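You operate a simulated robot arm through the tools that you are given. There is no shell and no other tool. Be economical: measure what you need, move in short steps, check, and stop when the job is done.

You are at the controls of a simulated robot arm. One attempt, no reset.

TASK
Unbolt, open the door 1.5 m by remote, then lock the remote out.
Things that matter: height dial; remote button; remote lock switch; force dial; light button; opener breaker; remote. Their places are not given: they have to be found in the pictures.

The check looks at the end state, three seconds after you hand in, the way a careful person would. Anything else that was tipped, shoved, dropped, spilled or broken makes it a failure.

THE ROBOT
A 7-joint arm with a two-finger parallel gripper, fixed in place. Base frame: the origin is at the foot of the arm, x ahead of it, y to its left, z up; the work surface is at about z = 0.9. Units: m, degrees, N and s.
With the tool pointing down near the work surface it reaches from about 0.42 to 0.9 m from the base axis. Its first joint turns from -115.0 to 115.0 degrees. Payload 3.91 kg.
Tool frame: the origin (TCP) lies between the finger pads and is the grasp point; the fingertips stand 0.03 m ahead of it; z points along the fingers, y is the line along which they close. Largest opening 0.11 m; finger width 0.02, thickness 0.01; the body of the gripper, 0.048 by 0.112 m, starts 0.055 m behind the TCP.
Orientation is told as [roll, pitch, yaw] about the base's x, y, z axes, in that order, counted from this pose: with the fingers straight down and closing along the base's y, the tool's x points along the base's -x, its y along +y and its z along -z.

THE INTERFACE
- The arm moves only by the tool step_arm. Its argument "commands" is a list of rows, each a list of 2 entries, a list of its own where there are three numbers: the shift along the base's x, y, z in m, then the turn, a rotation vector about the base's x, y, z in degrees. In form: [[[x, y, z], [ax, ay, az]], ...]. A call has 1 to 10 rows; each row is the pose to reach, as a shift and turn from the pose commanded when the call began. "claw" is the opening, from 0 (shut) to 1 (fully open), set as the call begins (left out, the last holds). A row lasts 0.2 s, in which the tool goes at most 0.05 m and 8.6 degrees; a call with a longer step from one row to the next is refused whole, and so is a gripper value outside its range. A pose out of reach is approached as far as the arm can. The call stops where the force on the tool passes 70 N (or 10 N more than at its start, if that is more) or the arm is blocked; 0.2 s more then pass. The fingers move at their own pace (about 0.153 m/s each) and stop on an object; they squeeze with about 39 N. The grip force told is the motor's: it shows also when the fingers shut on nothing. Time passes only in rows, and 0.2 s behind the last, so rows that repeat a pose let the fingers close. The reply holds the time, the measured pose of the TCP, the force on the tool along the base axes, the opening and the grip force, in the units named above and with some noise.
- Cameras (640 x 400 px; columns grow to the right, rows downward): "scene" is fixed at [0.2205, -0.5013, 1.7898]; the picture's right is [0.61, -0.79, 0.00], its down [-0.43, -0.33, -0.84] and it looks along [0.66, 0.51, -0.55] (base axes); focal length 321 px, centre (320, 200). "wrist" rides on the gripper at [-0.036, 0, -0.057] in the tool frame; the picture's right is [0.00, -1.00, 0.00], its down [0.97, 0.00, -0.24] and it looks along [0.24, 0.00, 0.97] (tool axes); focal length 218 px, centre (320, 200).
- snapshot(camera): a new picture of that camera. The clock stands still meanwhile.
- slide_trunk(by): slides the trunk up (or, below 0, down) by that many m; the arm rides with it, the base frame stays. It gives what a move gives, with no picture.
- point_at(camera, pixels): there is no depth. For up to 12 entries [column, row, z] of the newest picture of that camera ("zoom" is the newest enlarged one), the place [x, y] in the base frame at which the ray of that pixel passes the height z, good to about 0.003 m. The clock stands still meanwhile.
- close_up(camera, box): a new picture of the part [left, top, right, bottom] of that camera's present view, enlarged. The clock stands still meanwhile.
- close_job(): hands the job in; it is judged then, once.

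Go step by step. Measure first, check grasps and placings, and put right what went wrong. The budget is 80 turns and 38 pictures, counting those below and the enlarged ones. Unless the task says otherwise, let go and move clear before handing in, and close with one line.

The tools are called after "Emit:" by a JSON object that holds its "name" and its "arguments". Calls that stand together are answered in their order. step_arm: Moves the arm, as the interface text tells. Its arguments: {"type":"object","properties":{"commands":{"type":"array"},"claw":{"type":"number"}},"required":["commands"]} The other tools are called the same way: slide_trunk (by) slides the trunk up or down; snapshot (camera) takes a picture; point_at (camera, pixels) gives the place at which the rays of pixels pass given heights; close_up (camera, box) takes an enlarged picture of a part of a camera's view; close_job () hands the job in.

At the start:

```text
t: 0.0
ee_pos: [0.5488, -0.08, 1.5715]
tcp_rot: [0.0, 0.0, 0.0]
force: [-0.2, 0.6, 0.8]
width: 0.1101
grip_force: 0.1
trunk travel left (down, up): [-0.9, 0.09]
```

scene: 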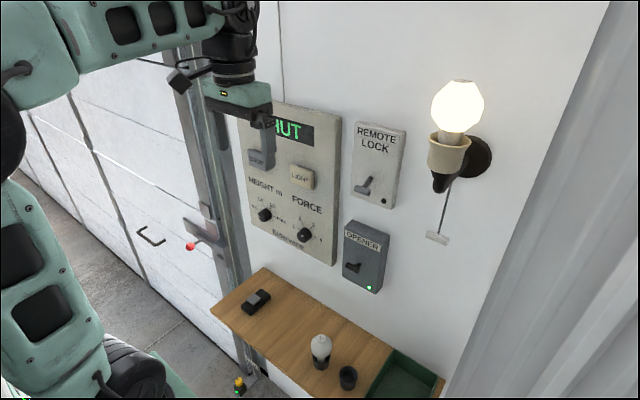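
wrist: 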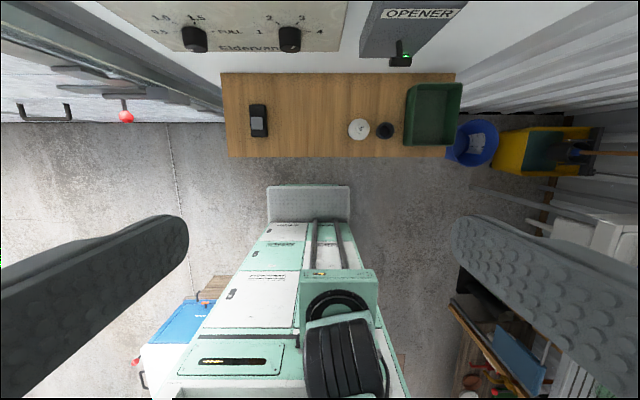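

The scene shows a wall panel (dials, light button), a remote lock switch, an opener breaker, a bolt with red knob on the door and a remote on the shelf. I'll enlarge these areas to read them.

Emit:
{"name": "close_up", "arguments": {"camera": "scene", "box": [230, 90, 420, 300]}}

Emit:
{"name": "close_up", "arguments": {"camera": "scene", "box": [120, 180, 300, 400]}}

Emit:
{"name": "close_up", "arguments": {"camera": "wrist", "box": [0, 0, 480, 180]}}

```text
1.90 times, centred on (325, 195) of scene
```

zoom: 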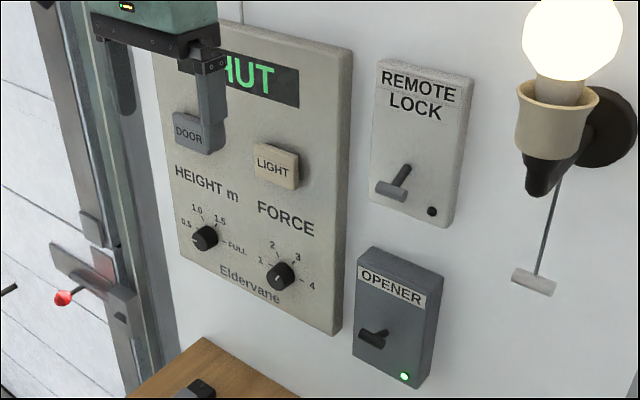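

```text
1.82 times, centred on (210, 290) of scene
```

zoom: 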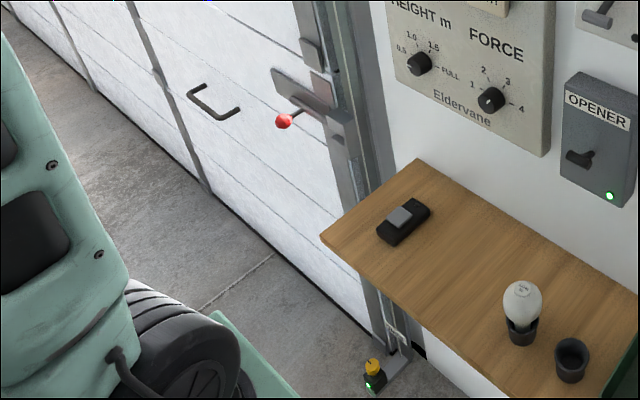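

```text
1.33 times, centred on (240, 90) of wrist
```

zoom: 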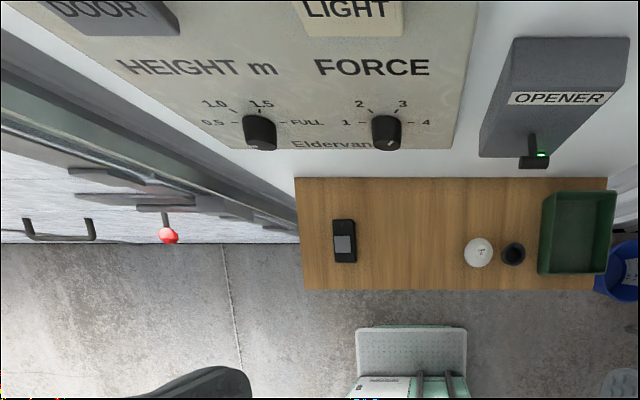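

The remote is at about (0.66, 0.11, 0.91), the wall at x≈0.80, the height knob near (0.76, 0.13, 1.20) and the bolt knob near (0.67, 0.51, 0.92). I'll turn the gripper to face the wall and come down to look at the panel.

Emit:
{"name": "step_arm", "arguments": {"commands": [[[-0.01, 0.01, -0.02], [0, -8.5, 0]], [[-0.02, 0.02, -0.04], [0, -17, 0]], [[-0.03, 0.03, -0.06], [0, -25.5, 0]], [[-0.04, 0.04, -0.08], [0, -34, 0]], [[-0.05, 0.05, -0.1], [0, -42.5, 0]], [[-0.06, 0.06, -0.12], [0, -51, 0]], [[-0.07, 0.07, -0.14], [0, -59.5, 0]], [[-0.08, 0.08, -0.17], [0, -68, 0]], [[-0.08, 0.1, -0.2], [0, -76.5, 0]], [[-0.08, 0.12, -0.23], [0, -85, 0]]]}}

```text
t: 2.2
ee_pos: [0.5097, 0.1495, 1.333]
tcp_rot: [3.2, -85.1, -3.0]
force: [0.3, 0.3, -5.5]
width: 0.1098
grip_force: 0.1
out of reach, approached as far as the arm can: row 2, 3, 4, 5, 6, 7, 8, 9, 10
trunk travel left (down, up): [-0.9, 0.09]
```

The arm reached roughly the horizontal pose but was limited, so I'll check with pictures before adjusting.

Emit:
{"name": "snapshot", "arguments": {"camera": "wrist"}}

Emit:
{"name": "snapshot", "arguments": {"camera": "scene"}}

```text
32 pictures are left
```

wrist: 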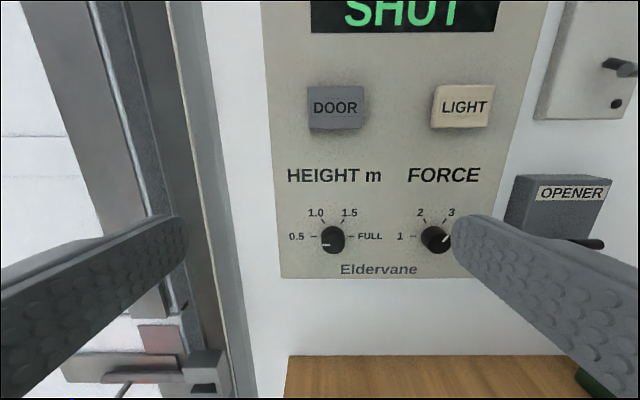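

```text
31 pictures are left
```

scene: 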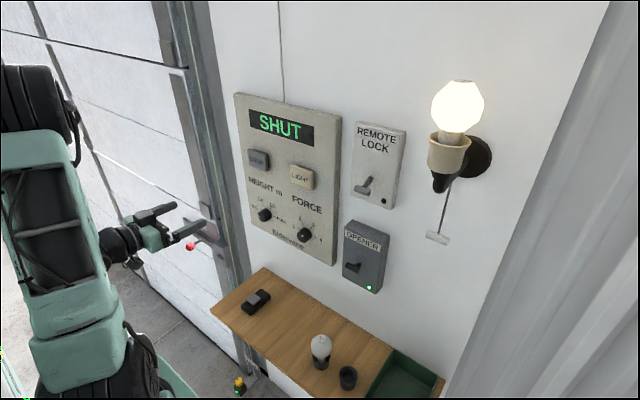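

The panel is now clear of the gripper; I'll enlarge the dials and the bolt area in the wrist view.

Emit:
{"name": "close_up", "arguments": {"camera": "wrist", "box": [270, 160, 490, 290]}}

Emit:
{"name": "close_up", "arguments": {"camera": "scene", "box": [150, 190, 260, 280]}}

```text
2.91 times, centred on (380, 225) of wrist
```

zoom: 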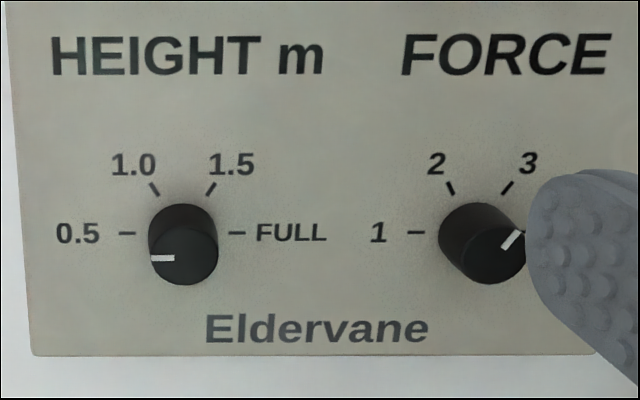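

```text
4.44 times, centred on (205, 235) of scene
```

zoom: 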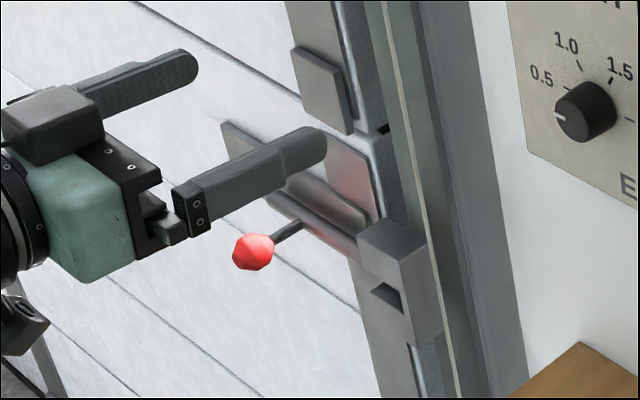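

Height dial points at 0.5 and must turn clockwise 120° to 1.5; force reads 3. I'll triangulate the knob face and panel corner from both cameras.

Emit:
{"name": "point_at", "arguments": {"camera": "wrist", "pixels": [[333, 244.6, 1.18], [333, 244.6, 1.2], [333, 244.6, 1.22], [281.4, 277.6, 1.12], [281.4, 277.6, 1.14], [281.4, 277.6, 1.16], [440, 240, 1.18], [440, 240, 1.2]]}}

Emit:
{"name": "point_at", "arguments": {"camera": "scene", "pixels": [[261.8, 215.4, 1.18], [261.8, 215.4, 1.2], [261.8, 215.4, 1.22], [252.4, 229.2, 1.12], [252.4, 229.2, 1.14], [252.4, 229.2, 1.16], [303, 235, 1.18], [303, 235, 1.2], [190, 246, 0.9], [190, 246, 0.92], [190, 246, 0.94]]}}

```text
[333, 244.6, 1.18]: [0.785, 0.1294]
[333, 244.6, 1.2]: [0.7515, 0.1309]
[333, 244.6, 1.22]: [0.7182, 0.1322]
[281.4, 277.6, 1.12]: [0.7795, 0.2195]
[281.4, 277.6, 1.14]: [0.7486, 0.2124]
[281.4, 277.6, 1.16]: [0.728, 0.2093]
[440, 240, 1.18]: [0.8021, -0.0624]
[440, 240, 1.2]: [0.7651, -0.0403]
```

```text
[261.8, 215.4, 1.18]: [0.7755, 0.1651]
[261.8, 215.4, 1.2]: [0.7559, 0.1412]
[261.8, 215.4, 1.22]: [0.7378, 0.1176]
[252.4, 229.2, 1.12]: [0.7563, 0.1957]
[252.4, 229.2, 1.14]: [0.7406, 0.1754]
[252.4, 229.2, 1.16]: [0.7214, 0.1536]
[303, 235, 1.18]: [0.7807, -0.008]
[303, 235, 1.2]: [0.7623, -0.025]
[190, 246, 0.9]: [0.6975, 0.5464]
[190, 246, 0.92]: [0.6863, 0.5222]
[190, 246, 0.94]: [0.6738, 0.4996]
```

Knob face is about (0.745, 0.131, 1.207), panel face x≈0.78. I'll move to a standoff and finish the pitch to see how the commanded pose behaves.

Emit:
{"name": "step_arm", "arguments": {"commands": [[[0.03, 0.02, -0.03], [0, -1, 0]], [[0.06, 0.04, -0.06], [0, -2, 0]], [[0.09, 0.06, -0.09], [0, -3, 0]], [[0.12, 0.08, -0.12], [0, -4, 0]], [[0.131, 0.091, -0.135], [0, -5, 0]], [[0.131, 0.091, -0.135], [0, -5, 0]]], "claw": 0.6}}

```text
t: 3.6
ee_pos: [0.6401, 0.2389, 1.1969]
tcp_rot: [-117.4, -90.0, 117.3]
force: [-0.2, 0.0, -0.2]
width: 0.0659
grip_force: 0.0
trunk travel left (down, up): [-0.9, 0.09]
```

The pose is reached exactly, now facing the wall. Next I align with the knob and pre-rotate −60° about x so I can turn +120° in one grip.

Emit:
{"name": "step_arm", "arguments": {"commands": [[[0, -0.016, 0.002], [-8, 0, 0]], [[0, -0.032, 0.004], [-16, 0, 0]], [[0, -0.048, 0.006], [-24, 0, 0]], [[0, -0.064, 0.008], [-32, 0, 0]], [[0, -0.08, 0.01], [-40, 0, 0]], [[0, -0.096, 0.01], [-48, 0, 0]], [[0, -0.108, 0.01], [-56, 0, 0]], [[0, -0.108, 0.01], [-60, 0, 0]]]}}

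Emit:
{"name": "snapshot", "arguments": {"camera": "wrist"}}

Emit:
{"name": "close_up", "arguments": {"camera": "scene", "box": [150, 140, 330, 280]}}

```text
t: 5.4
ee_pos: [0.6392, 0.1307, 1.2058]
tcp_rot: [-90.1, -29.8, 90.0]
force: [0.2, 0.6, -0.1]
width: 0.0657
grip_force: 0.0
trunk travel left (down, up): [-0.9, 0.09]
```

```text
28 pictures are left
```

wrist: 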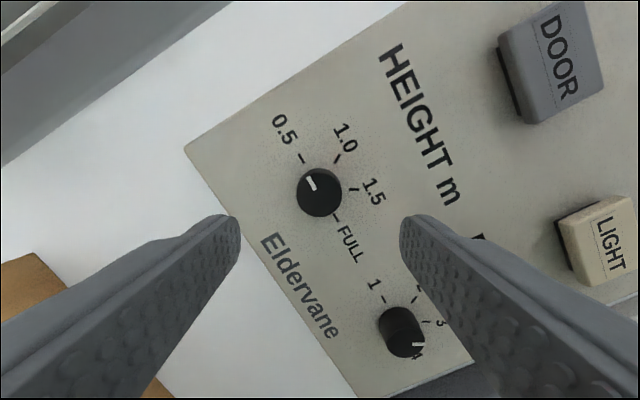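

```text
2.86 times, centred on (240, 210) of scene
```

zoom: 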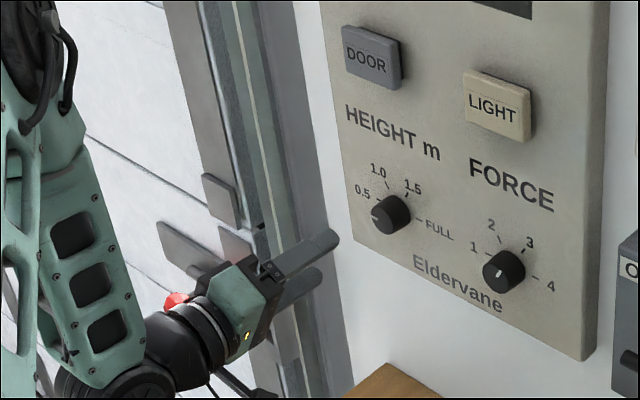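

The knob face at (319,192) sits right on the tool axis (expected (320,194)). I advance to put the fingers around it, then close.

Emit:
{"name": "step_arm", "arguments": {"commands": [[[0.035, 0, 0], [0, 0, 0]], [[0.07, 0, 0], [0, 0, 0]], [[0.094, 0, 0], [0, 0, 0]]]}}

Emit:
{"name": "step_arm", "arguments": {"commands": [[[0, 0, 0], [0, 0, 0]], [[0, 0, 0], [0, 0, 0]], [[0, 0, 0], [0, 0, 0]]], "claw": 0}}

Emit:
{"name": "snapshot", "arguments": {"camera": "wrist"}}

```text
t: 6.2
ee_pos: [0.7333, 0.131, 1.2053]
tcp_rot: [-90.0, -30.0, 90.0]
force: [-0.1, -0.5, 0.2]
width: 0.066
grip_force: 0.0
trunk travel left (down, up): [-0.9, 0.09]
```

```text
t: 7.0
ee_pos: [0.7334, 0.1312, 1.2051]
tcp_rot: [-90.0, -30.1, 90.0]
force: [4.4, 1.4, -2.0]
width: 0.0364
grip_force: 44.7
trunk travel left (down, up): [-0.9, 0.09]
```

```text
26 pictures are left
```

wrist: 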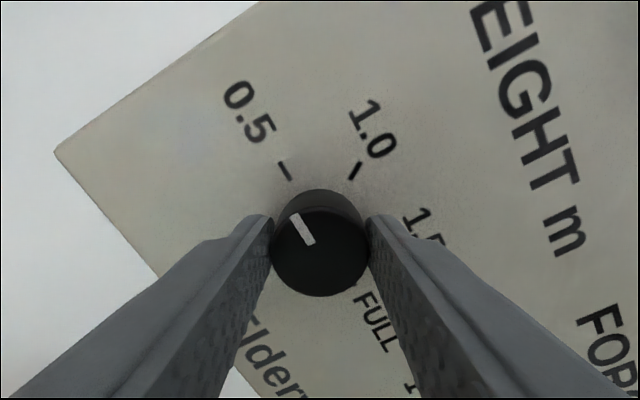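

Knob is held (width 0.036). I turn it +120° about x in two calls.

Emit:
{"name": "step_arm", "arguments": {"commands": [[[0, 0, 0], [8, 0, 0]], [[0, 0, 0], [16, 0, 0]], [[0, 0, 0], [24, 0, 0]], [[0, 0, 0], [32, 0, 0]], [[0, 0, 0], [40, 0, 0]], [[0, 0, 0], [48, 0, 0]], [[0, 0, 0], [56, 0, 0]], [[0, 0, 0], [60, 0, 0]]]}}

Emit:
{"name": "step_arm", "arguments": {"commands": [[[0, 0, 0], [8, 0, 0]], [[0, 0, 0], [16, 0, 0]], [[0, 0, 0], [24, 0, 0]], [[0, 0, 0], [32, 0, 0]], [[0, 0, 0], [40, 0, 0]], [[0, 0, 0], [48, 0, 0]], [[0, 0, 0], [56, 0, 0]], [[0, 0, 0], [60, 0, 0]]]}}

Emit:
{"name": "snapshot", "arguments": {"camera": "wrist"}}

```text
t: 8.8
ee_pos: [0.7333, 0.13, 1.2058]
tcp_rot: [67.1, -89.9, -67.2]
force: [-0.6, -7.1, -1.8]
width: 0.0366
grip_force: 45.0
trunk travel left (down, up): [-0.9, 0.09]
```

```text
t: 10.1
ee_pos: [0.7332, 0.1287, 1.208]
tcp_rot: [85.9, -50.3, -89.1]
force: [8.6, -9.9, -13.7]
width: 0.0364
grip_force: 45.1
out of reach, approached as far as the arm can: row 5, 6
trunk travel left (down, up): [-0.9, 0.09]
stopped in row 6: the force on the tool passed its limit (the readings are from after the stop); the commanded pose is now the measured one
```

```text
25 pictures are left
```

wrist: 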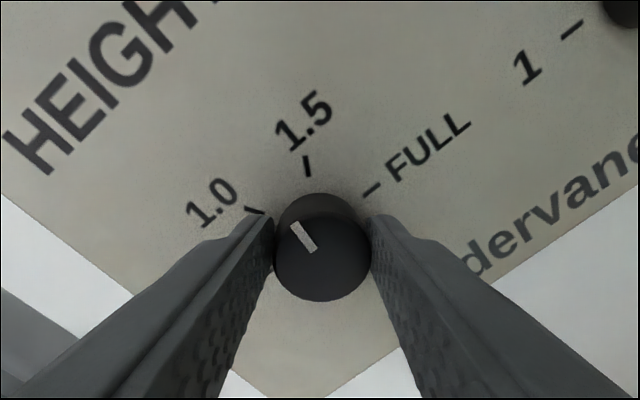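

The turn stopped ~20° short at a joint limit. I'll open, rotate back around the knob, and regrip for the remaining turn.

Emit:
{"name": "step_arm", "arguments": {"commands": [[[0, 0, 0], [0, 0, 0]], [[0, 0.001, -0.001], [-2, 0, 0]], [[0, 0.002, -0.0025], [-10, 0, 0]], [[0, 0.002, -0.0025], [-18, 0, 0]], [[0, 0.002, -0.0025], [-26, 0, 0]], [[0, 0.002, -0.0025], [-34, 0, 0]], [[0, 0.002, -0.0025], [-42, 0, 0]], [[0, 0.002, -0.0025], [-50, 0, 0]], [[0, 0.002, -0.0025], [-50, 0, 0]]], "claw": 0.6}}

Emit:
{"name": "step_arm", "arguments": {"commands": [[[0, 0, 0], [0, 0, 0]], [[0, 0, 0], [0, 0, 0]], [[0, 0, 0], [0, 0, 0]]], "claw": 0}}

Emit:
{"name": "close_up", "arguments": {"camera": "wrist", "box": [200, 80, 440, 320]}}

```text
t: 12.1
ee_pos: [0.7323, 0.135, 1.2089]
tcp_rot: [-89.5, -79.8, 86.7]
force: [0.1, 0.4, 0.0]
width: 0.0659
grip_force: 0.1
trunk travel left (down, up): [-0.9, 0.09]
```

```text
t: 12.9
ee_pos: [0.7321, 0.1331, 1.2094]
tcp_rot: [-89.9, -79.9, 86.6]
force: [-2.3, -15.0, 3.9]
width: 0.0367
grip_force: 45.1
trunk travel left (down, up): [-0.9, 0.09]
```

```text
1.67 times, centred on (320, 200) of wrist
```

zoom: 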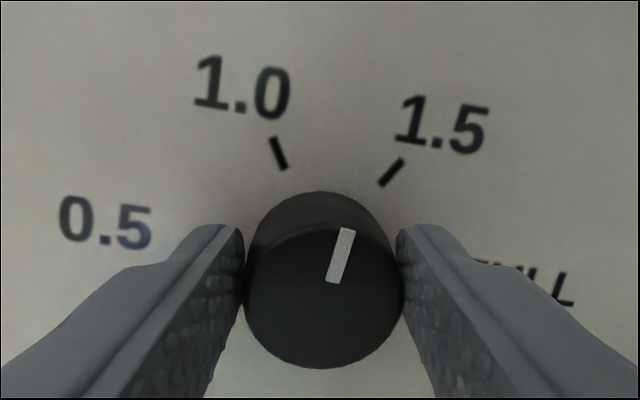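

The mark is ~15.5° clockwise of up in the image while 1.5 should be at ~40°, so I turn +24° more.

Emit:
{"name": "step_arm", "arguments": {"commands": [[[0, 0, 0], [8, 0, 0]], [[0, 0, 0], [16, 0, 0]], [[0, 0, 0], [24, 0, 0]], [[0, 0, 0], [24, 0, 0]]]}}

Emit:
{"name": "close_up", "arguments": {"camera": "wrist", "box": [200, 80, 440, 320]}}

```text
t: 13.9
ee_pos: [0.7312, 0.131, 1.2091]
tcp_rot: [85.3, -76.0, -88.3]
force: [-3.5, -34.4, 11.1]
width: 0.0367
grip_force: 45.4
trunk travel left (down, up): [-0.9, 0.09]
```

```text
1.67 times, centred on (320, 200) of wrist
```

zoom: 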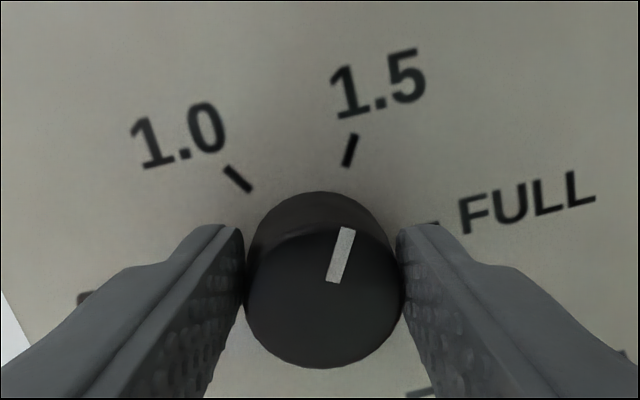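

The mark now lines up with the 1.5 tick. I release and back off.

Emit:
{"name": "step_arm", "arguments": {"commands": [[[0, 0, 0], [0, 0, 0]], [[0, 0, 0], [0, 0, 0]], [[-0.03, 0, 0], [0, 0, 0]], [[-0.07, 0, 0], [0, 0, 0]], [[-0.11, 0, 0], [0, 0, 0]]], "claw": 0.6}}

Emit:
{"name": "snapshot", "arguments": {"camera": "wrist"}}

```text
t: 15.1
ee_pos: [0.625, 0.1357, 1.2097]
tcp_rot: [83.7, -76.2, -86.5]
force: [0.6, 0.5, -0.8]
width: 0.066
grip_force: 0.0
out of reach, approached as far as the arm can: row 5
trunk travel left (down, up): [-0.9, 0.09]
```

```text
22 pictures are left
```

wrist: 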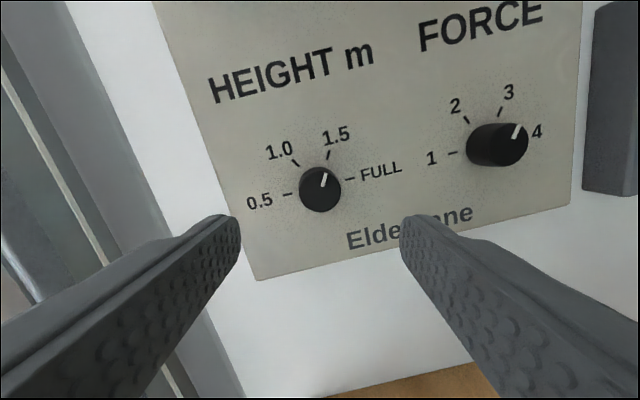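

Height reads 1.5, force remains 3. Now I move left toward the door bolt, levelling the gripper.

Emit:
{"name": "step_arm", "arguments": {"commands": [[[-0.01, 0.035, 0], [-5, 0, 0]], [[-0.02, 0.07, 0], [-10, 0, 0]], [[-0.03, 0.105, 0], [-14, 0, 0]], [[-0.04, 0.14, 0], [-14, 0, 0]], [[-0.05, 0.175, 0], [-14, 0, 0]], [[-0.06, 0.21, 0], [-14, 0, 0]], [[-0.07, 0.245, 0], [-14, 0, 0]], [[-0.08, 0.28, 0], [-14, 0, 0]], [[-0.09, 0.315, 0], [-14, 0, 0]]]}}

Emit:
{"name": "slide_trunk", "arguments": {"by": -0.2}}

Emit:
{"name": "snapshot", "arguments": {"camera": "wrist"}}

```text
t: 17.1
ee_pos: [0.5349, 0.4505, 1.2107]
tcp_rot: [-10.7, -89.4, 7.6]
force: [0.2, -0.7, -0.3]
width: 0.0659
grip_force: 0.0
trunk travel left (down, up): [-0.9, 0.09]
```

```text
t: 19.3
ee_pos: [0.5354, 0.4525, 1.0113]
tcp_rot: [-10.3, -89.5, 7.4]
force: [-0.6, 0.1, 0.8]
width: 0.0661
grip_force: 0.1
trunk travel left (down, up): [-0.7, 0.29]
```

```text
21 pictures are left
```

wrist: 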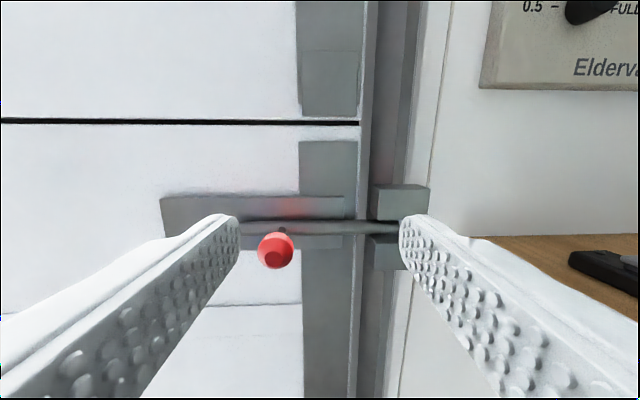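

The red ball at (276,250) triangulates to about (0.675, 0.497, 0.944); the bolt bar runs along y into the keeper on the right. A close-up will tell whether it just slides.

Emit:
{"name": "close_up", "arguments": {"camera": "wrist", "box": [150, 160, 450, 300]}}

Emit:
{"name": "close_up", "arguments": {"camera": "scene", "box": [150, 190, 260, 280]}}

```text
2.13 times, centred on (300, 230) of wrist
```

zoom: 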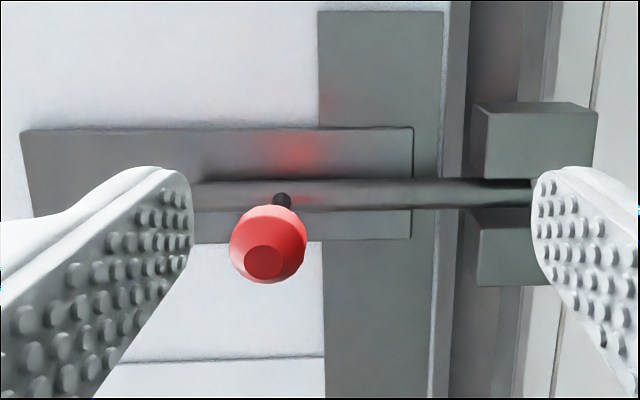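

```text
4.44 times, centred on (205, 235) of scene
```

zoom: 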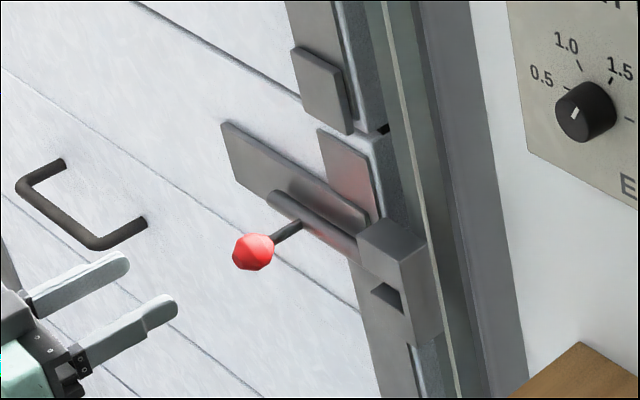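

It is a plain sliding bolt with the handle sticking out toward the robot. I align with the ball, then advance around it.

Emit:
{"name": "step_arm", "arguments": {"commands": [[[0, 0.022, -0.034], [0, 0, 0]], [[0, 0.0445, -0.067], [0, 0, 0]], [[0.02, 0.0445, -0.067], [0, 0, 0]], [[0.05, 0.0445, -0.067], [0, 0, 0]], [[0.05, 0.0445, -0.067], [0, 0, 0]]]}}

Emit:
{"name": "snapshot", "arguments": {"camera": "wrist"}}

```text
t: 20.5
ee_pos: [0.5841, 0.4956, 0.9439]
tcp_rot: [-12.2, -89.4, 9.3]
force: [0.4, -1.1, -0.4]
width: 0.066
grip_force: 0.0
trunk travel left (down, up): [-0.7, 0.29]
```

```text
18 pictures are left
```

wrist: 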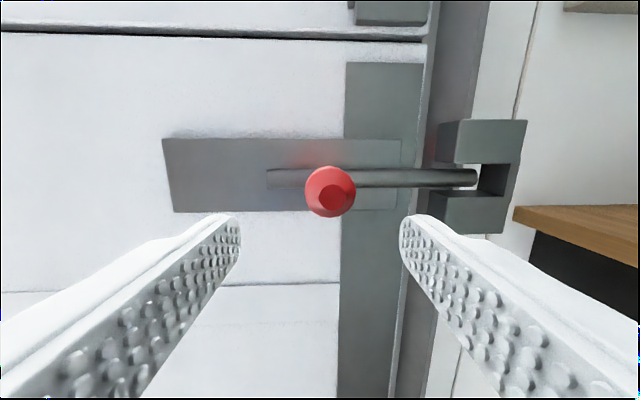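

The ball is at (330,192): about 7 mm right and 5 mm above the tool axis. I correct, advance, and close on it.

Emit:
{"name": "step_arm", "arguments": {"commands": [[[0, -0.007, 0.005], [0, 0, 0]], [[0.04, -0.007, 0.005], [0, 0, 0]], [[0.08, -0.007, 0.005], [0, 0, 0]], [[0.092, -0.007, 0.005], [0, 0, 0]], [[0.092, -0.007, 0.005], [0, 0, 0]]]}}

Emit:
{"name": "step_arm", "arguments": {"commands": [[[0, 0, 0], [0, 0, 0]], [[0, 0, 0], [0, 0, 0]], [[0, 0, 0], [0, 0, 0]]], "claw": 0}}

```text
t: 21.7
ee_pos: [0.6759, 0.489, 0.9487]
tcp_rot: [-9.6, -89.4, 6.7]
force: [0.0, 0.6, 0.3]
width: 0.0659
grip_force: 0.0
trunk travel left (down, up): [-0.7, 0.29]
```

```text
t: 22.5
ee_pos: [0.6772, 0.4883, 0.9496]
tcp_rot: [-9.9, -89.3, 7.0]
force: [0.1, 0.8, 0.5]
width: 0.0322
grip_force: 44.5
trunk travel left (down, up): [-0.7, 0.29]
```

The ball is held (width 0.032). I slide it left along +y until it stops or is clear.

Emit:
{"name": "step_arm", "arguments": {"commands": [[[0, 0.015, 0], [0, 0, 0]], [[0, 0.03, 0], [0, 0, 0]], [[0, 0.045, 0], [0, 0, 0]], [[0, 0.06, 0], [0, 0, 0]], [[0, 0.075, 0], [0, 0, 0]], [[0, 0.075, 0], [0, 0, 0]]]}}

Emit:
{"name": "snapshot", "arguments": {"camera": "wrist"}}

```text
t: 23.9
ee_pos: [0.6768, 0.5259, 0.9494]
tcp_rot: [-11.4, -89.3, 8.5]
force: [0.8, -0.6, 0.8]
width: 0.0322
grip_force: 45.4
out of reach, approached as far as the arm can: row 3, 4, 5, 6
trunk travel left (down, up): [-0.7, 0.29]
```

```text
17 pictures are left
```

wrist: 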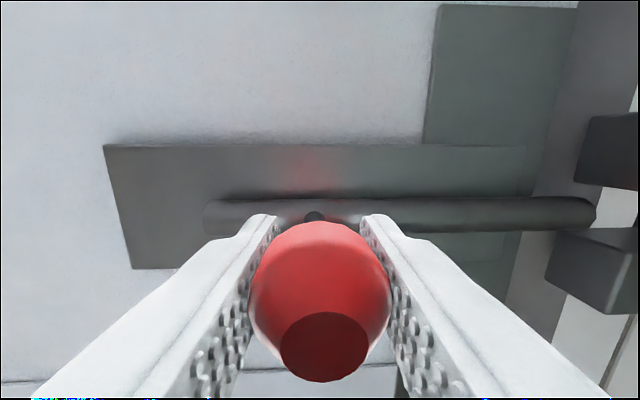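

The bolt slid 37 mm but the arm ran out of reach; the bar end (596) is still at the keeper edge. I'll loosen, yaw the gripper +35° around the ball to gain reach, then push on.

Emit:
{"name": "step_arm", "arguments": {"commands": [[[0, 0, 0], [0, 0, 0]], [[-0.004, -0.002, 0], [0, 0, 7]], [[-0.008, -0.004, 0], [0, 0, 14]], [[-0.01, -0.006, 0], [0, 0, 21]], [[-0.012, -0.008, 0], [0, 0, 28]], [[-0.012, -0.008, 0], [0, 0, 35]], [[-0.012, -0.008, 0], [0, 0, 35]]], "claw": 0.55}}

Emit:
{"name": "snapshot", "arguments": {"camera": "wrist"}}

```text
t: 25.5
ee_pos: [0.6656, 0.5181, 0.9496]
tcp_rot: [-1.8, -89.4, 33.9]
force: [0.4, 0.2, 0.6]
width: 0.0604
grip_force: 0.0
trunk travel left (down, up): [-0.7, 0.29]
```

```text
16 pictures are left
```

wrist: 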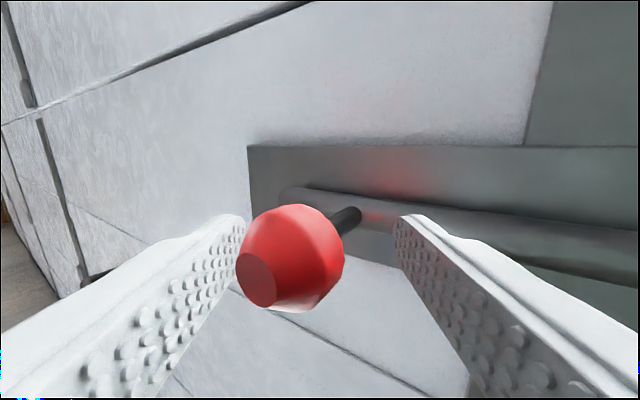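

The ball sits loosely between the fingers with the rod visible at (345,215). I push along +y with the right finger.

Emit:
{"name": "step_arm", "arguments": {"commands": [[[0, 0.015, 0], [0, 0, 0]], [[0, 0.03, 0], [0, 0, 0]], [[0, 0.04, 0], [0, 0, 0]], [[0, 0.05, 0], [0, 0, 0]], [[0, 0.06, 0], [0, 0, 0]], [[0, 0.07, 0], [0, 0, 0]], [[0, 0.08, 0], [0, 0, 0]], [[0, 0.08, 0], [0, 0, 0]]]}}

Emit:
{"name": "snapshot", "arguments": {"camera": "wrist"}}

Emit:
{"name": "close_up", "arguments": {"camera": "scene", "box": [130, 190, 260, 280]}}

```text
t: 26.4
ee_pos: [0.6651, 0.5514, 0.9485]
tcp_rot: [-10.2, -89.5, 41.4]
force: [-40.5, -53.7, 15.2]
width: 0.073
grip_force: 13.0
trunk travel left (down, up): [-0.7, 0.29]
stopped in row 4: the force on the tool passed its limit (the readings are from after the stop); the commanded pose is now the measured one
```

```text
15 pictures are left
```

wrist: 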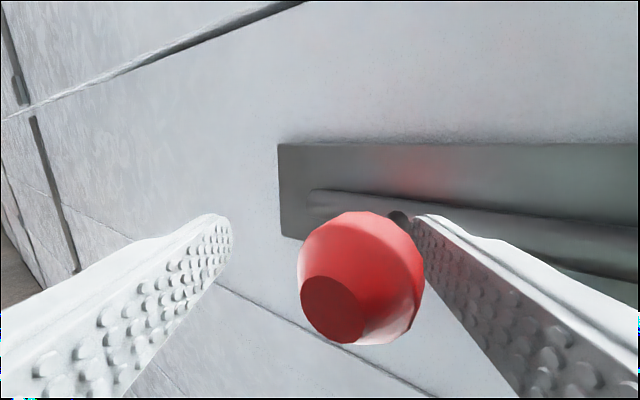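

```text
4.44 times, centred on (195, 235) of scene
```

zoom: 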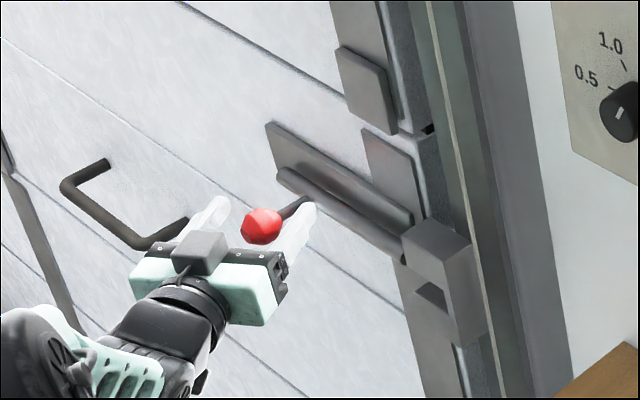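

The push stopped at 70 N with the ball about 60 mm from its start, probably the bolt's end stop. I back off along the fingers and look.

Emit:
{"name": "step_arm", "arguments": {"commands": [[[0, -0.01, 0], [0, 0, 0]], [[-0.035, -0.04, 0], [0, 0, -4]], [[-0.07, -0.07, 0], [0, 0, -12]], [[-0.11, -0.09, 0], [0, 0, -20]], [[-0.14, -0.11, 0], [0, 0, -28]], [[-0.15, -0.12, 0], [0, 0, -35]], [[-0.15, -0.12, 0], [0, 0, -35]]]}}

Emit:
{"name": "close_up", "arguments": {"camera": "wrist", "box": [120, 120, 560, 300]}}

```text
t: 27.9
ee_pos: [0.5157, 0.4347, 0.9442]
tcp_rot: [-9.2, -89.1, 5.8]
force: [-1.0, -0.3, 0.3]
width: 0.0603
grip_force: 0.1
trunk travel left (down, up): [-0.7, 0.29]
```

```text
1.45 times, centred on (340, 210) of wrist
```

zoom: 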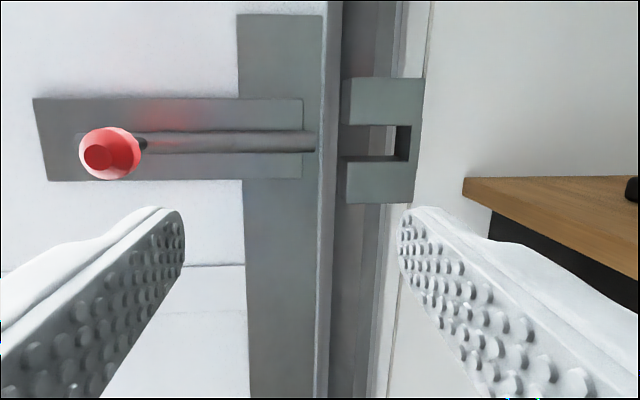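

The bolt is fully withdrawn with a clear gap to the keeper. Next I go up and over to the remote, turning the gripper downward.

Emit:
{"name": "step_arm", "arguments": {"commands": [[[0, -0.02, 0.04], [0, 8.5, 0]], [[0.005, -0.05, 0.08], [0, 17, 0]], [[0.015, -0.08, 0.11], [0, 25.5, 0]], [[0.025, -0.115, 0.14], [0, 34, 0]], [[0.035, -0.15, 0.15], [0, 42.5, 0]], [[0.045, -0.185, 0.16], [0, 51, 0]], [[0.055, -0.22, 0.16], [0, 59.5, 0]], [[0.065, -0.25, 0.16], [0, 68, 0]], [[0.075, -0.28, 0.16], [0, 76.5, 0]], [[0.085, -0.31, 0.16], [0, 85, 0]]], "claw": 0}}

Emit:
{"name": "snapshot", "arguments": {"camera": "wrist"}}

```text
refused: row 2 steps farther than a row can; nothing moved
```

```text
12 pictures are left
```

wrist: 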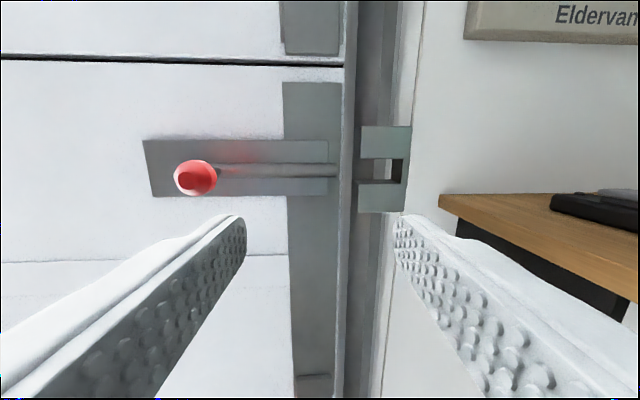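

The call was refused for a too-long step; I repeat with shorter steps.

Emit:
{"name": "step_arm", "arguments": {"commands": [[[0, -0.015, 0.035], [0, 8.4, 0]], [[0.005, -0.04, 0.07], [0, 16.8, 0]], [[0.01, -0.065, 0.1], [0, 25.2, 0]], [[0.02, -0.1, 0.125], [0, 33.6, 0]], [[0.03, -0.135, 0.14], [0, 42, 0]], [[0.04, -0.17, 0.15], [0, 50.4, 0]], [[0.05, -0.205, 0.16], [0, 58.8, 0]], [[0.06, -0.24, 0.16], [0, 67.2, 0]], [[0.07, -0.275, 0.16], [0, 75.6, 0]], [[0.08, -0.31, 0.16], [0, 84, 0]]], "claw": 0}}

Emit:
{"name": "step_arm", "arguments": {"commands": [[[0.015, -0.01, 0], [0, 5, 0]], [[0.025, -0.015, 0], [0, 5, 0]], [[0.025, -0.015, 0], [0, 5, 0]]]}}

Emit:
{"name": "snapshot", "arguments": {"camera": "wrist"}}

```text
t: 30.1
ee_pos: [0.5945, 0.1276, 1.1054]
tcp_rot: [-3.4, -5.1, 0.2]
force: [0.2, -0.6, 0.2]
width: 0.0001
grip_force: 37.5
trunk travel left (down, up): [-0.7, 0.29]
```

```text
t: 30.9
ee_pos: [0.6196, 0.1104, 1.1053]
tcp_rot: [-3.5, -0.2, 0.1]
force: [0.4, 0.2, -0.3]
width: 0.0001
grip_force: 37.2
trunk travel left (down, up): [-0.7, 0.29]
```

```text
11 pictures are left
```

wrist: 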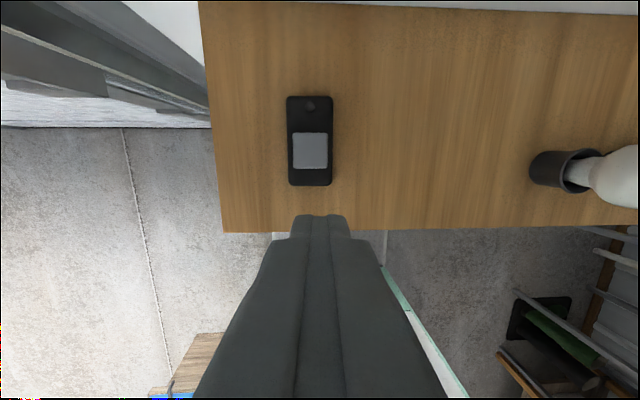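

The remote's button is at (310,151) with the body (310,140). I get its position.

Emit:
{"name": "point_at", "arguments": {"camera": "wrist", "pixels": [[310, 151, 0.92], [310, 151, 0.91], [293, 186, 0.9], [331, 186, 0.9]]}}

```text
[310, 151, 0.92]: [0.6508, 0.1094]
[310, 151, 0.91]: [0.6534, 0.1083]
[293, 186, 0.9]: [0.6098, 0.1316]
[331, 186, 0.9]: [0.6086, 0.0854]
```

Button at about (0.652, 0.109). I line up above it, level the roll and descend to just over it.

Emit:
{"name": "step_arm", "arguments": {"commands": [[[0.032, -0.001, -0.02], [3.5, 0, 0]], [[0.032, -0.001, -0.06], [3.5, 0, 0]], [[0.032, -0.001, -0.1], [3.5, 0, 0]], [[0.032, -0.001, -0.135], [3.5, 0, 0]], [[0.032, -0.001, -0.145], [3.5, 0, 0]]]}}

Emit:
{"name": "close_up", "arguments": {"camera": "wrist", "box": [200, 80, 440, 260]}}

```text
t: 32.1
ee_pos: [0.6523, 0.1098, 0.9596]
tcp_rot: [0.0, -0.1, 0.1]
force: [-0.1, 0.1, 2.4]
width: 0.0
grip_force: 37.4
trunk travel left (down, up): [-0.7, 0.29]
```

```text
2.22 times, centred on (320, 170) of wrist
```

zoom: 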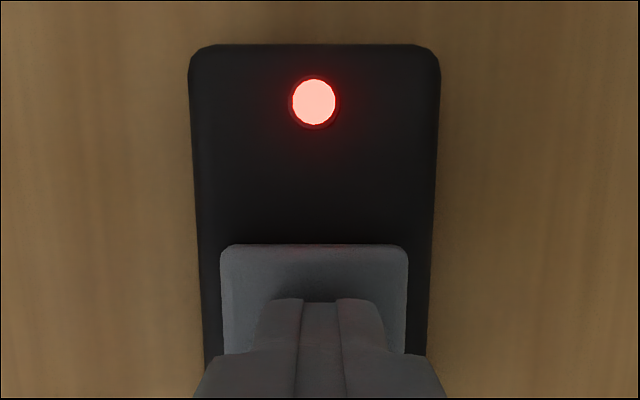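

The remote's LED is lit and the force is 2.4 N: the button is already pressed. I lift straight up and look at the scene.

Emit:
{"name": "step_arm", "arguments": {"commands": [[[0, 0, 0.03], [0, 0, 0]], [[0, 0, 0.07], [0, 0, 0]], [[-0.02, 0, 0.11], [0, 0, 0]], [[-0.03, 0, 0.14], [0, 0, 0]]]}}

Emit:
{"name": "snapshot", "arguments": {"camera": "scene"}}

```text
t: 33.1
ee_pos: [0.6227, 0.1091, 1.1003]
tcp_rot: [-0.1, -0.1, 0.0]
force: [0.7, 0.8, -0.9]
width: 0.0
grip_force: 38.1
trunk travel left (down, up): [-0.7, 0.29]
```

```text
9 pictures are left
```

scene: 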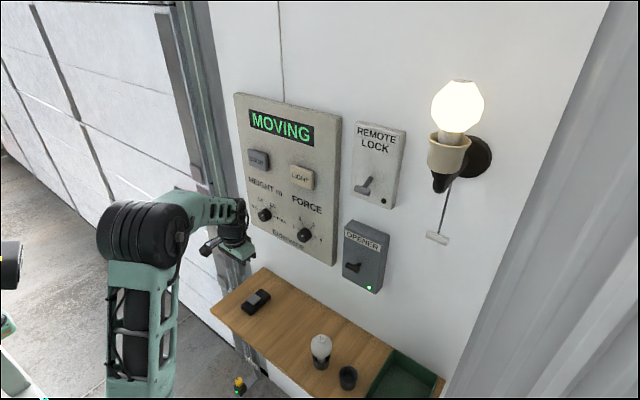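

The display shows MOVING, so the door is opening. Meanwhile I raise the trunk and move toward the remote lock switch, facing the wall.

Emit:
{"name": "slide_trunk", "arguments": {"by": 0.22}}

Emit:
{"name": "step_arm", "arguments": {"commands": [[[-0.01, -0.03, 0], [0, -8.4, 0]], [[-0.02, -0.06, 0.01], [0, -16.8, 0]], [[-0.03, -0.09, 0.02], [0, -25.2, 0]], [[-0.04, -0.12, 0.03], [0, -33.6, 0]], [[-0.05, -0.15, 0.04], [0, -42, 0]], [[-0.06, -0.18, 0.05], [0, -50.4, 0]], [[-0.06, -0.21, 0.06], [0, -58.8, 0]], [[-0.06, -0.24, 0.07], [0, -67.2, 0]], [[-0.06, -0.27, 0.08], [0, -75.6, 0]], [[-0.06, -0.3, 0.09], [0, -84, 0]]]}}

Emit:
{"name": "snapshot", "arguments": {"camera": "wrist"}}

```text
t: 35.5
ee_pos: [0.6234, 0.109, 1.3216]
tcp_rot: [0.0, -0.2, 0.0]
force: [0.6, 1.0, -1.1]
width: 0.0
grip_force: 38.3
trunk travel left (down, up): [-0.92, 0.07]
```

```text
t: 37.7
ee_pos: [0.6599, -0.1362, 1.4758]
tcp_rot: [-2.0, -83.8, 0.2]
force: [0.5, -0.3, -0.1]
width: 0.0001
grip_force: 37.2
out of reach, approached as far as the arm can: row 6, 7, 8, 9, 10
trunk travel left (down, up): [-0.92, 0.07]
```

```text
8 pictures are left
```

wrist: 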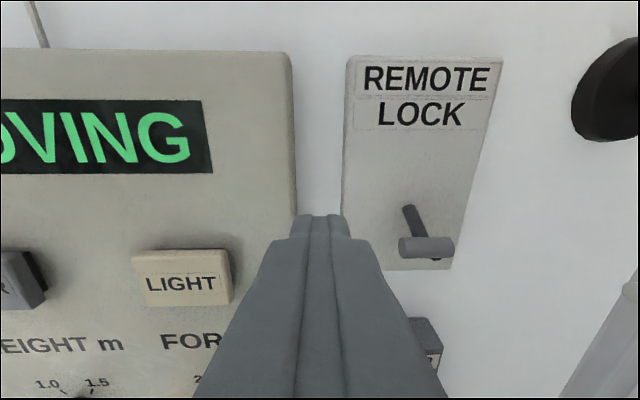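

The lock lever is down with its T-bar at (426,247); it needs lifting up. Still MOVING. I triangulate the T-bar and lever base.

Emit:
{"name": "point_at", "arguments": {"camera": "wrist", "pixels": [[426, 247, 1.38], [426, 247, 1.4], [426, 247, 1.42], [426, 247, 1.44], [410, 212, 1.42], [410, 212, 1.44]]}}

Emit:
{"name": "point_at", "arguments": {"camera": "scene", "pixels": [[361.8, 189.7, 1.38], [361.8, 189.7, 1.4], [361.8, 189.7, 1.42], [361.8, 189.7, 1.44], [369, 180, 1.42], [369, 180, 1.44]]}}

```text
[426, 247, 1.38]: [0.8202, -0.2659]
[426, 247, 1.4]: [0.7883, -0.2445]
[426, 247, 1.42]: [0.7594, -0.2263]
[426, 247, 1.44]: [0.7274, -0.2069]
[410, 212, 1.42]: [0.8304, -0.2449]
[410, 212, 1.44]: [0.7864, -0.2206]
```

```text
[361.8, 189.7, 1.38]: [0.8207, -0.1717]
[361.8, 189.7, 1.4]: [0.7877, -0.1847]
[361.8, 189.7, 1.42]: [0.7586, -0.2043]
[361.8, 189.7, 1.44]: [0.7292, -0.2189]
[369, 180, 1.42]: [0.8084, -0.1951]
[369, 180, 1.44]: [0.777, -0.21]
```

T-bar is at (0.739, −0.213, 1.433), lever base ~(0.78, −0.215, 1.447). I move the closed fingers to a spot in front and below it, then wait for the door.

Emit:
{"name": "step_arm", "arguments": {"commands": [[[0, -0.02, -0.018], [0, -2, 0]], [[0, -0.04, -0.036], [0, -4, 0]], [[0, -0.06, -0.054], [0, -6, 0]], [[0, -0.077, -0.074], [0, -6, 0]], [[0, -0.077, -0.074], [0, -6, 0]], [[0, -0.077, -0.074], [0, -6, 0]], [[0, -0.077, -0.074], [0, -6, 0]], [[0, -0.077, -0.074], [0, -6, 0]], [[0, -0.077, -0.074], [0, -6, 0]], [[0, -0.077, -0.074], [0, -6, 0]]]}}

Emit:
{"name": "step_arm", "arguments": {"commands": [[[0, 0, 0], [0, 0, 0]], [[0, 0, 0], [0, 0, 0]], [[0, 0, 0], [0, 0, 0]], [[0, 0, 0], [0, 0, 0]], [[0, 0, 0], [0, 0, 0]], [[0, 0, 0], [0, 0, 0]], [[0, 0, 0], [0, 0, 0]], [[0, 0, 0], [0, 0, 0]], [[0, 0, 0], [0, 0, 0]], [[0, 0, 0], [0, 0, 0]]]}}

Emit:
{"name": "step_arm", "arguments": {"commands": [[[0, 0, 0], [0, 0, 0]], [[0, 0, 0], [0, 0, 0]], [[0, 0, 0], [0, 0, 0]], [[0, 0, 0], [0, 0, 0]], [[0, 0, 0], [0, 0, 0]], [[0, 0, 0], [0, 0, 0]], [[0, 0, 0], [0, 0, 0]], [[0, 0, 0], [0, 0, 0]], [[0, 0, 0], [0, 0, 0]], [[0, 0, 0], [0, 0, 0]]]}}

Emit:
{"name": "step_arm", "arguments": {"commands": [[[0, 0, 0], [0, 0, 0]], [[0, 0, 0], [0, 0, 0]], [[0, 0, 0], [0, 0, 0]], [[0, 0, 0], [0, 0, 0]], [[0, 0, 0], [0, 0, 0]], [[0, 0, 0], [0, 0, 0]], [[0, 0, 0], [0, 0, 0]], [[0, 0, 0], [0, 0, 0]], [[0, 0, 0], [0, 0, 0]], [[0, 0, 0], [0, 0, 0]]]}}

Emit:
{"name": "snapshot", "arguments": {"camera": "scene"}}

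```text
t: 39.9
ee_pos: [0.6743, -0.1005, 1.4763]
tcp_rot: [-140.4, -89.9, 140.2]
force: [-0.2, 0.3, 0.0]
width: 0.0
grip_force: 37.9
out of reach, approached as far as the arm can: row 1, 2, 3, 4, 5, 6, 7, 8, 9, 10
trunk travel left (down, up): [-0.92, 0.07]
```

```text
t: 42.1
ee_pos: [0.6742, -0.1012, 1.477]
tcp_rot: [-139.7, -89.8, 139.5]
force: [0.0, 0.7, 0.1]
width: 0.0002
grip_force: 37.6
trunk travel left (down, up): [-0.92, 0.07]
```

```text
t: 44.3
ee_pos: [0.675, -0.1007, 1.4755]
tcp_rot: [-139.7, -89.9, 139.5]
force: [0.6, -0.3, 0.6]
width: 0.0
grip_force: 37.9
trunk travel left (down, up): [-0.92, 0.07]
```

```text
t: 46.5
ee_pos: [0.6724, -0.1008, 1.4758]
tcp_rot: [-139.7, -90.0, 139.5]
force: [-0.5, 0.0, 0.0]
width: 0.0
grip_force: 37.4
trunk travel left (down, up): [-0.92, 0.07]
```

```text
7 pictures are left
```

scene: 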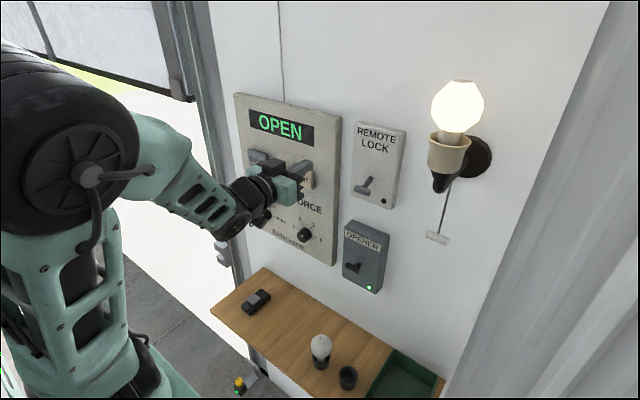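

The display reads OPEN and the door has stopped. The arm is too folded here, so I lower the trunk to give it reach, then bring the TCP up and right to below the lever.

Emit:
{"name": "slide_trunk", "arguments": {"by": -0.25}}

Emit:
{"name": "step_arm", "arguments": {"commands": [[[-0.01, 0, 0.04], [0, 0, 0]], [[-0.02, 0, 0.08], [0, 0, 0]], [[-0.02, -0.01, 0.12], [0, 0, 0]], [[-0.02, -0.03, 0.15], [0, 0, 0]], [[-0.02, -0.06, 0.17], [0, 0, 0]], [[-0.02, -0.09, 0.175], [0, 0, 0]], [[-0.02, -0.113, 0.175], [0, 0, 0]], [[-0.02, -0.113, 0.175], [0, 0, 0]]]}}

```text
t: 49.1
ee_pos: [0.6739, -0.1018, 1.2259]
tcp_rot: [-139.7, -90.0, 139.5]
force: [0.0, 0.4, 0.1]
width: 0.0
grip_force: 37.6
trunk travel left (down, up): [-0.67, 0.32]
```

```text
t: 50.9
ee_pos: [0.7075, -0.1589, 1.4078]
tcp_rot: [-59.7, -89.9, 59.2]
force: [0.1, 0.1, -0.3]
width: 0.0001
grip_force: 38.5
out of reach, approached as far as the arm can: row 3, 4, 5, 6, 7, 8
trunk travel left (down, up): [-0.67, 0.32]
```

Still folded; poses with the shoulder higher relative to the tool worked better. I raise the trunk nearly full and bring the TCP down by the arm instead, staying clear of the lever.

Emit:
{"name": "slide_trunk", "arguments": {"by": 0.31}}

Emit:
{"name": "step_arm", "arguments": {"commands": [[[0, 0.01, -0.035], [0, 0, 0]], [[0, 0.02, -0.07], [0, 0, 0]], [[-0.01, 0.03, -0.105], [0, 0, 0]], [[-0.02, 0.03, -0.14], [0, 0, 0]], [[-0.03, 0.03, -0.175], [0, 0, 0]], [[-0.04, 0.03, -0.21], [0, 0, 0]], [[-0.05, 0.03, -0.245], [0, 0, 0]], [[-0.06, 0.03, -0.28], [0, 0, 0]], [[-0.06, 0.03, -0.315], [0, 0, 0]]]}}

```text
t: 53.9
ee_pos: [0.7071, -0.1588, 1.7169]
tcp_rot: [-62.9, -89.9, 62.4]
force: [0.2, 0.0, 0.9]
width: 0.0
grip_force: 37.5
trunk travel left (down, up): [-0.98, 0.01]
```

```text
t: 55.9
ee_pos: [0.6858, -0.0906, 1.5079]
tcp_rot: [-18.5, -89.9, 17.8]
force: [1.0, 0.7, 1.4]
width: 0.0003
grip_force: 37.5
out of reach, approached as far as the arm can: row 4, 5, 6, 7, 8, 9
trunk travel left (down, up): [-0.98, 0.01]
```

The current elbow posture blocks it. A tool tilted 45° forward-down can also lift the T-bar, so I pitch back +45° and move toward a spot in front and below the lever.

Emit:
{"name": "step_arm", "arguments": {"commands": [[[-0.01, 0, 0], [0, 8, 0]], [[-0.02, -0.01, 0], [0, 16, 0]], [[-0.03, -0.02, 0], [0, 24, 0]], [[-0.036, -0.04, 0], [0, 32, 0]], [[-0.036, -0.06, -0.01], [0, 40, 0]], [[-0.036, -0.08, -0.03], [0, 45, 0]], [[-0.036, -0.1, -0.05], [0, 45, 0]], [[-0.036, -0.122, -0.075], [0, 45, 0]], [[-0.036, -0.122, -0.107], [0, 45, 0]], [[-0.036, -0.122, -0.107], [0, 45, 0]]]}}

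```text
t: 58.1
ee_pos: [0.6491, -0.2131, 1.4019]
tcp_rot: [-0.5, -45.0, 0.0]
force: [-0.9, -0.1, 0.2]
width: 0.0
grip_force: 38.2
out of reach, approached as far as the arm can: row 5
trunk travel left (down, up): [-0.98, 0.01]
```

The 45° pose is reached exactly. I check alignment with the lever.

Emit:
{"name": "snapshot", "arguments": {"camera": "wrist"}}

```text
6 pictures are left
```

wrist: 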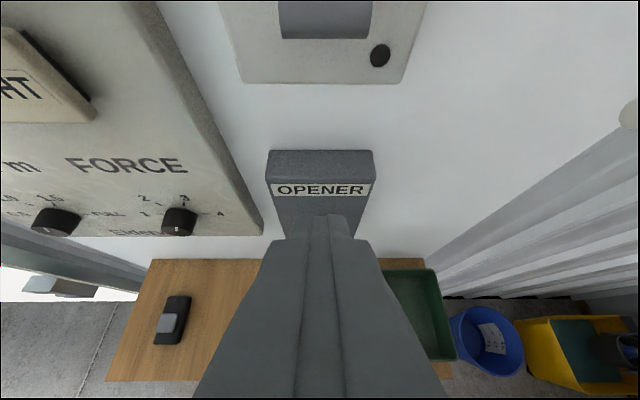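

The T-bar is centred at column ~324, its lower edge at z≈1.425 as expected. I advance beneath it.

Emit:
{"name": "step_arm", "arguments": {"commands": [[[0.025, 0, 0], [0, 0, 0]], [[0.05, 0, 0], [0, 0, 0]], [[0.065, 0, 0], [0, 0, 0]], [[0.065, 0, 0], [0, 0, 0]]]}}

Emit:
{"name": "step_arm", "arguments": {"commands": [[[0, 0, 0.01], [0, 0, 0]], [[0, 0, 0.02], [0, 0, 0]], [[0, 0, 0.03], [0, 0, 0]], [[0, 0, 0.04], [0, 0, 0]], [[0, 0, 0.05], [0, 0, 0]], [[0, 0, 0.06], [0, 0, 0]]]}}

Emit:
{"name": "close_up", "arguments": {"camera": "scene", "box": [300, 100, 440, 300]}}

```text
t: 59.1
ee_pos: [0.7079, -0.2141, 1.4048]
tcp_rot: [-0.8, -45.4, 0.3]
force: [0.5, -0.4, -0.8]
width: 0.0001
grip_force: 37.6
out of reach, approached as far as the arm can: row 2, 3, 4
trunk travel left (down, up): [-0.98, 0.01]
```

```text
t: 60.5
ee_pos: [0.7095, -0.2145, 1.4653]
tcp_rot: [-0.5, -45.1, 0.1]
force: [-0.3, 0.1, -0.4]
width: 0.0001
grip_force: 38.0
out of reach, approached as far as the arm can: row 1
trunk travel left (down, up): [-0.98, 0.01]
```

```text
2.00 times, centred on (370, 200) of scene
```

zoom: 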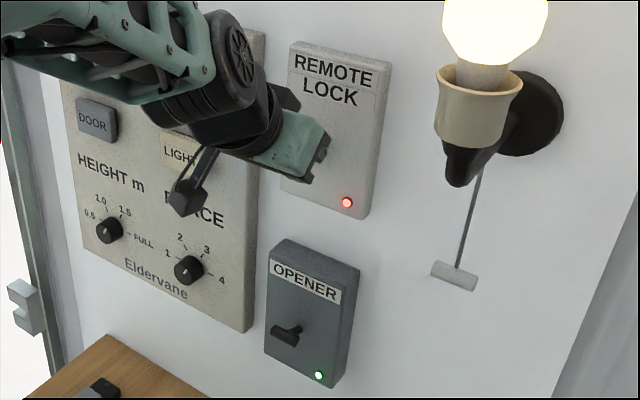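

The red lamp on the remote lock is lit: locked. I back straight out and check the end state.

Emit:
{"name": "step_arm", "arguments": {"commands": [[[-0.02, 0, -0.005], [0, 0, 0]], [[-0.05, 0, -0.005], [0, 0, 0]], [[-0.08, 0, -0.005], [0, 4, 0]], [[-0.1, 0.02, -0.005], [0, 12, 0]], [[-0.1, 0.05, -0.005], [0, 20, 0]], [[-0.1, 0.08, -0.005], [0, 28, 0]], [[-0.1, 0.11, -0.005], [0, 36, 0]]]}}

Emit:
{"name": "snapshot", "arguments": {"camera": "scene"}}

```text
t: 62.1
ee_pos: [0.6073, -0.1038, 1.4603]
tcp_rot: [-0.4, -8.7, 0.0]
force: [-0.6, 0.0, 0.9]
width: 0.0
grip_force: 37.9
trunk travel left (down, up): [-0.98, 0.01]
```

```text
4 pictures are left
```

scene: 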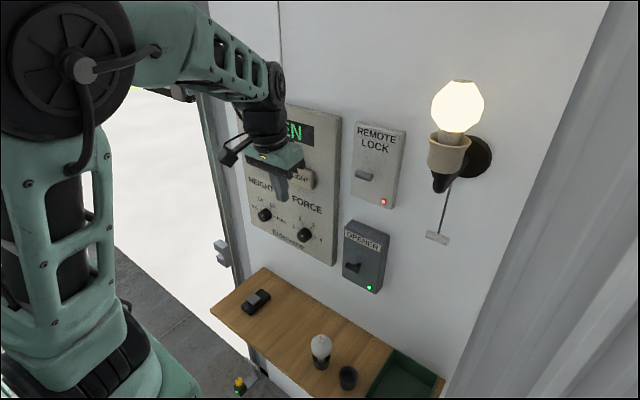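

The display reads OPEN, the lock lever is up with its red lamp lit, the breaker lamp is still green, and the shelf items are undisturbed. The gripper is clear, so I hand in.

Emit:
{"name": "close_job", "arguments": {}}

```text
The job is handed in.
```

I unbolted the door, set the height dial to 1.5 m, opened it with the remote (the display reads OPEN), and switched the remote lock on (its lamp is red); I read 1.5 m off the dial and did not measure the door itself.
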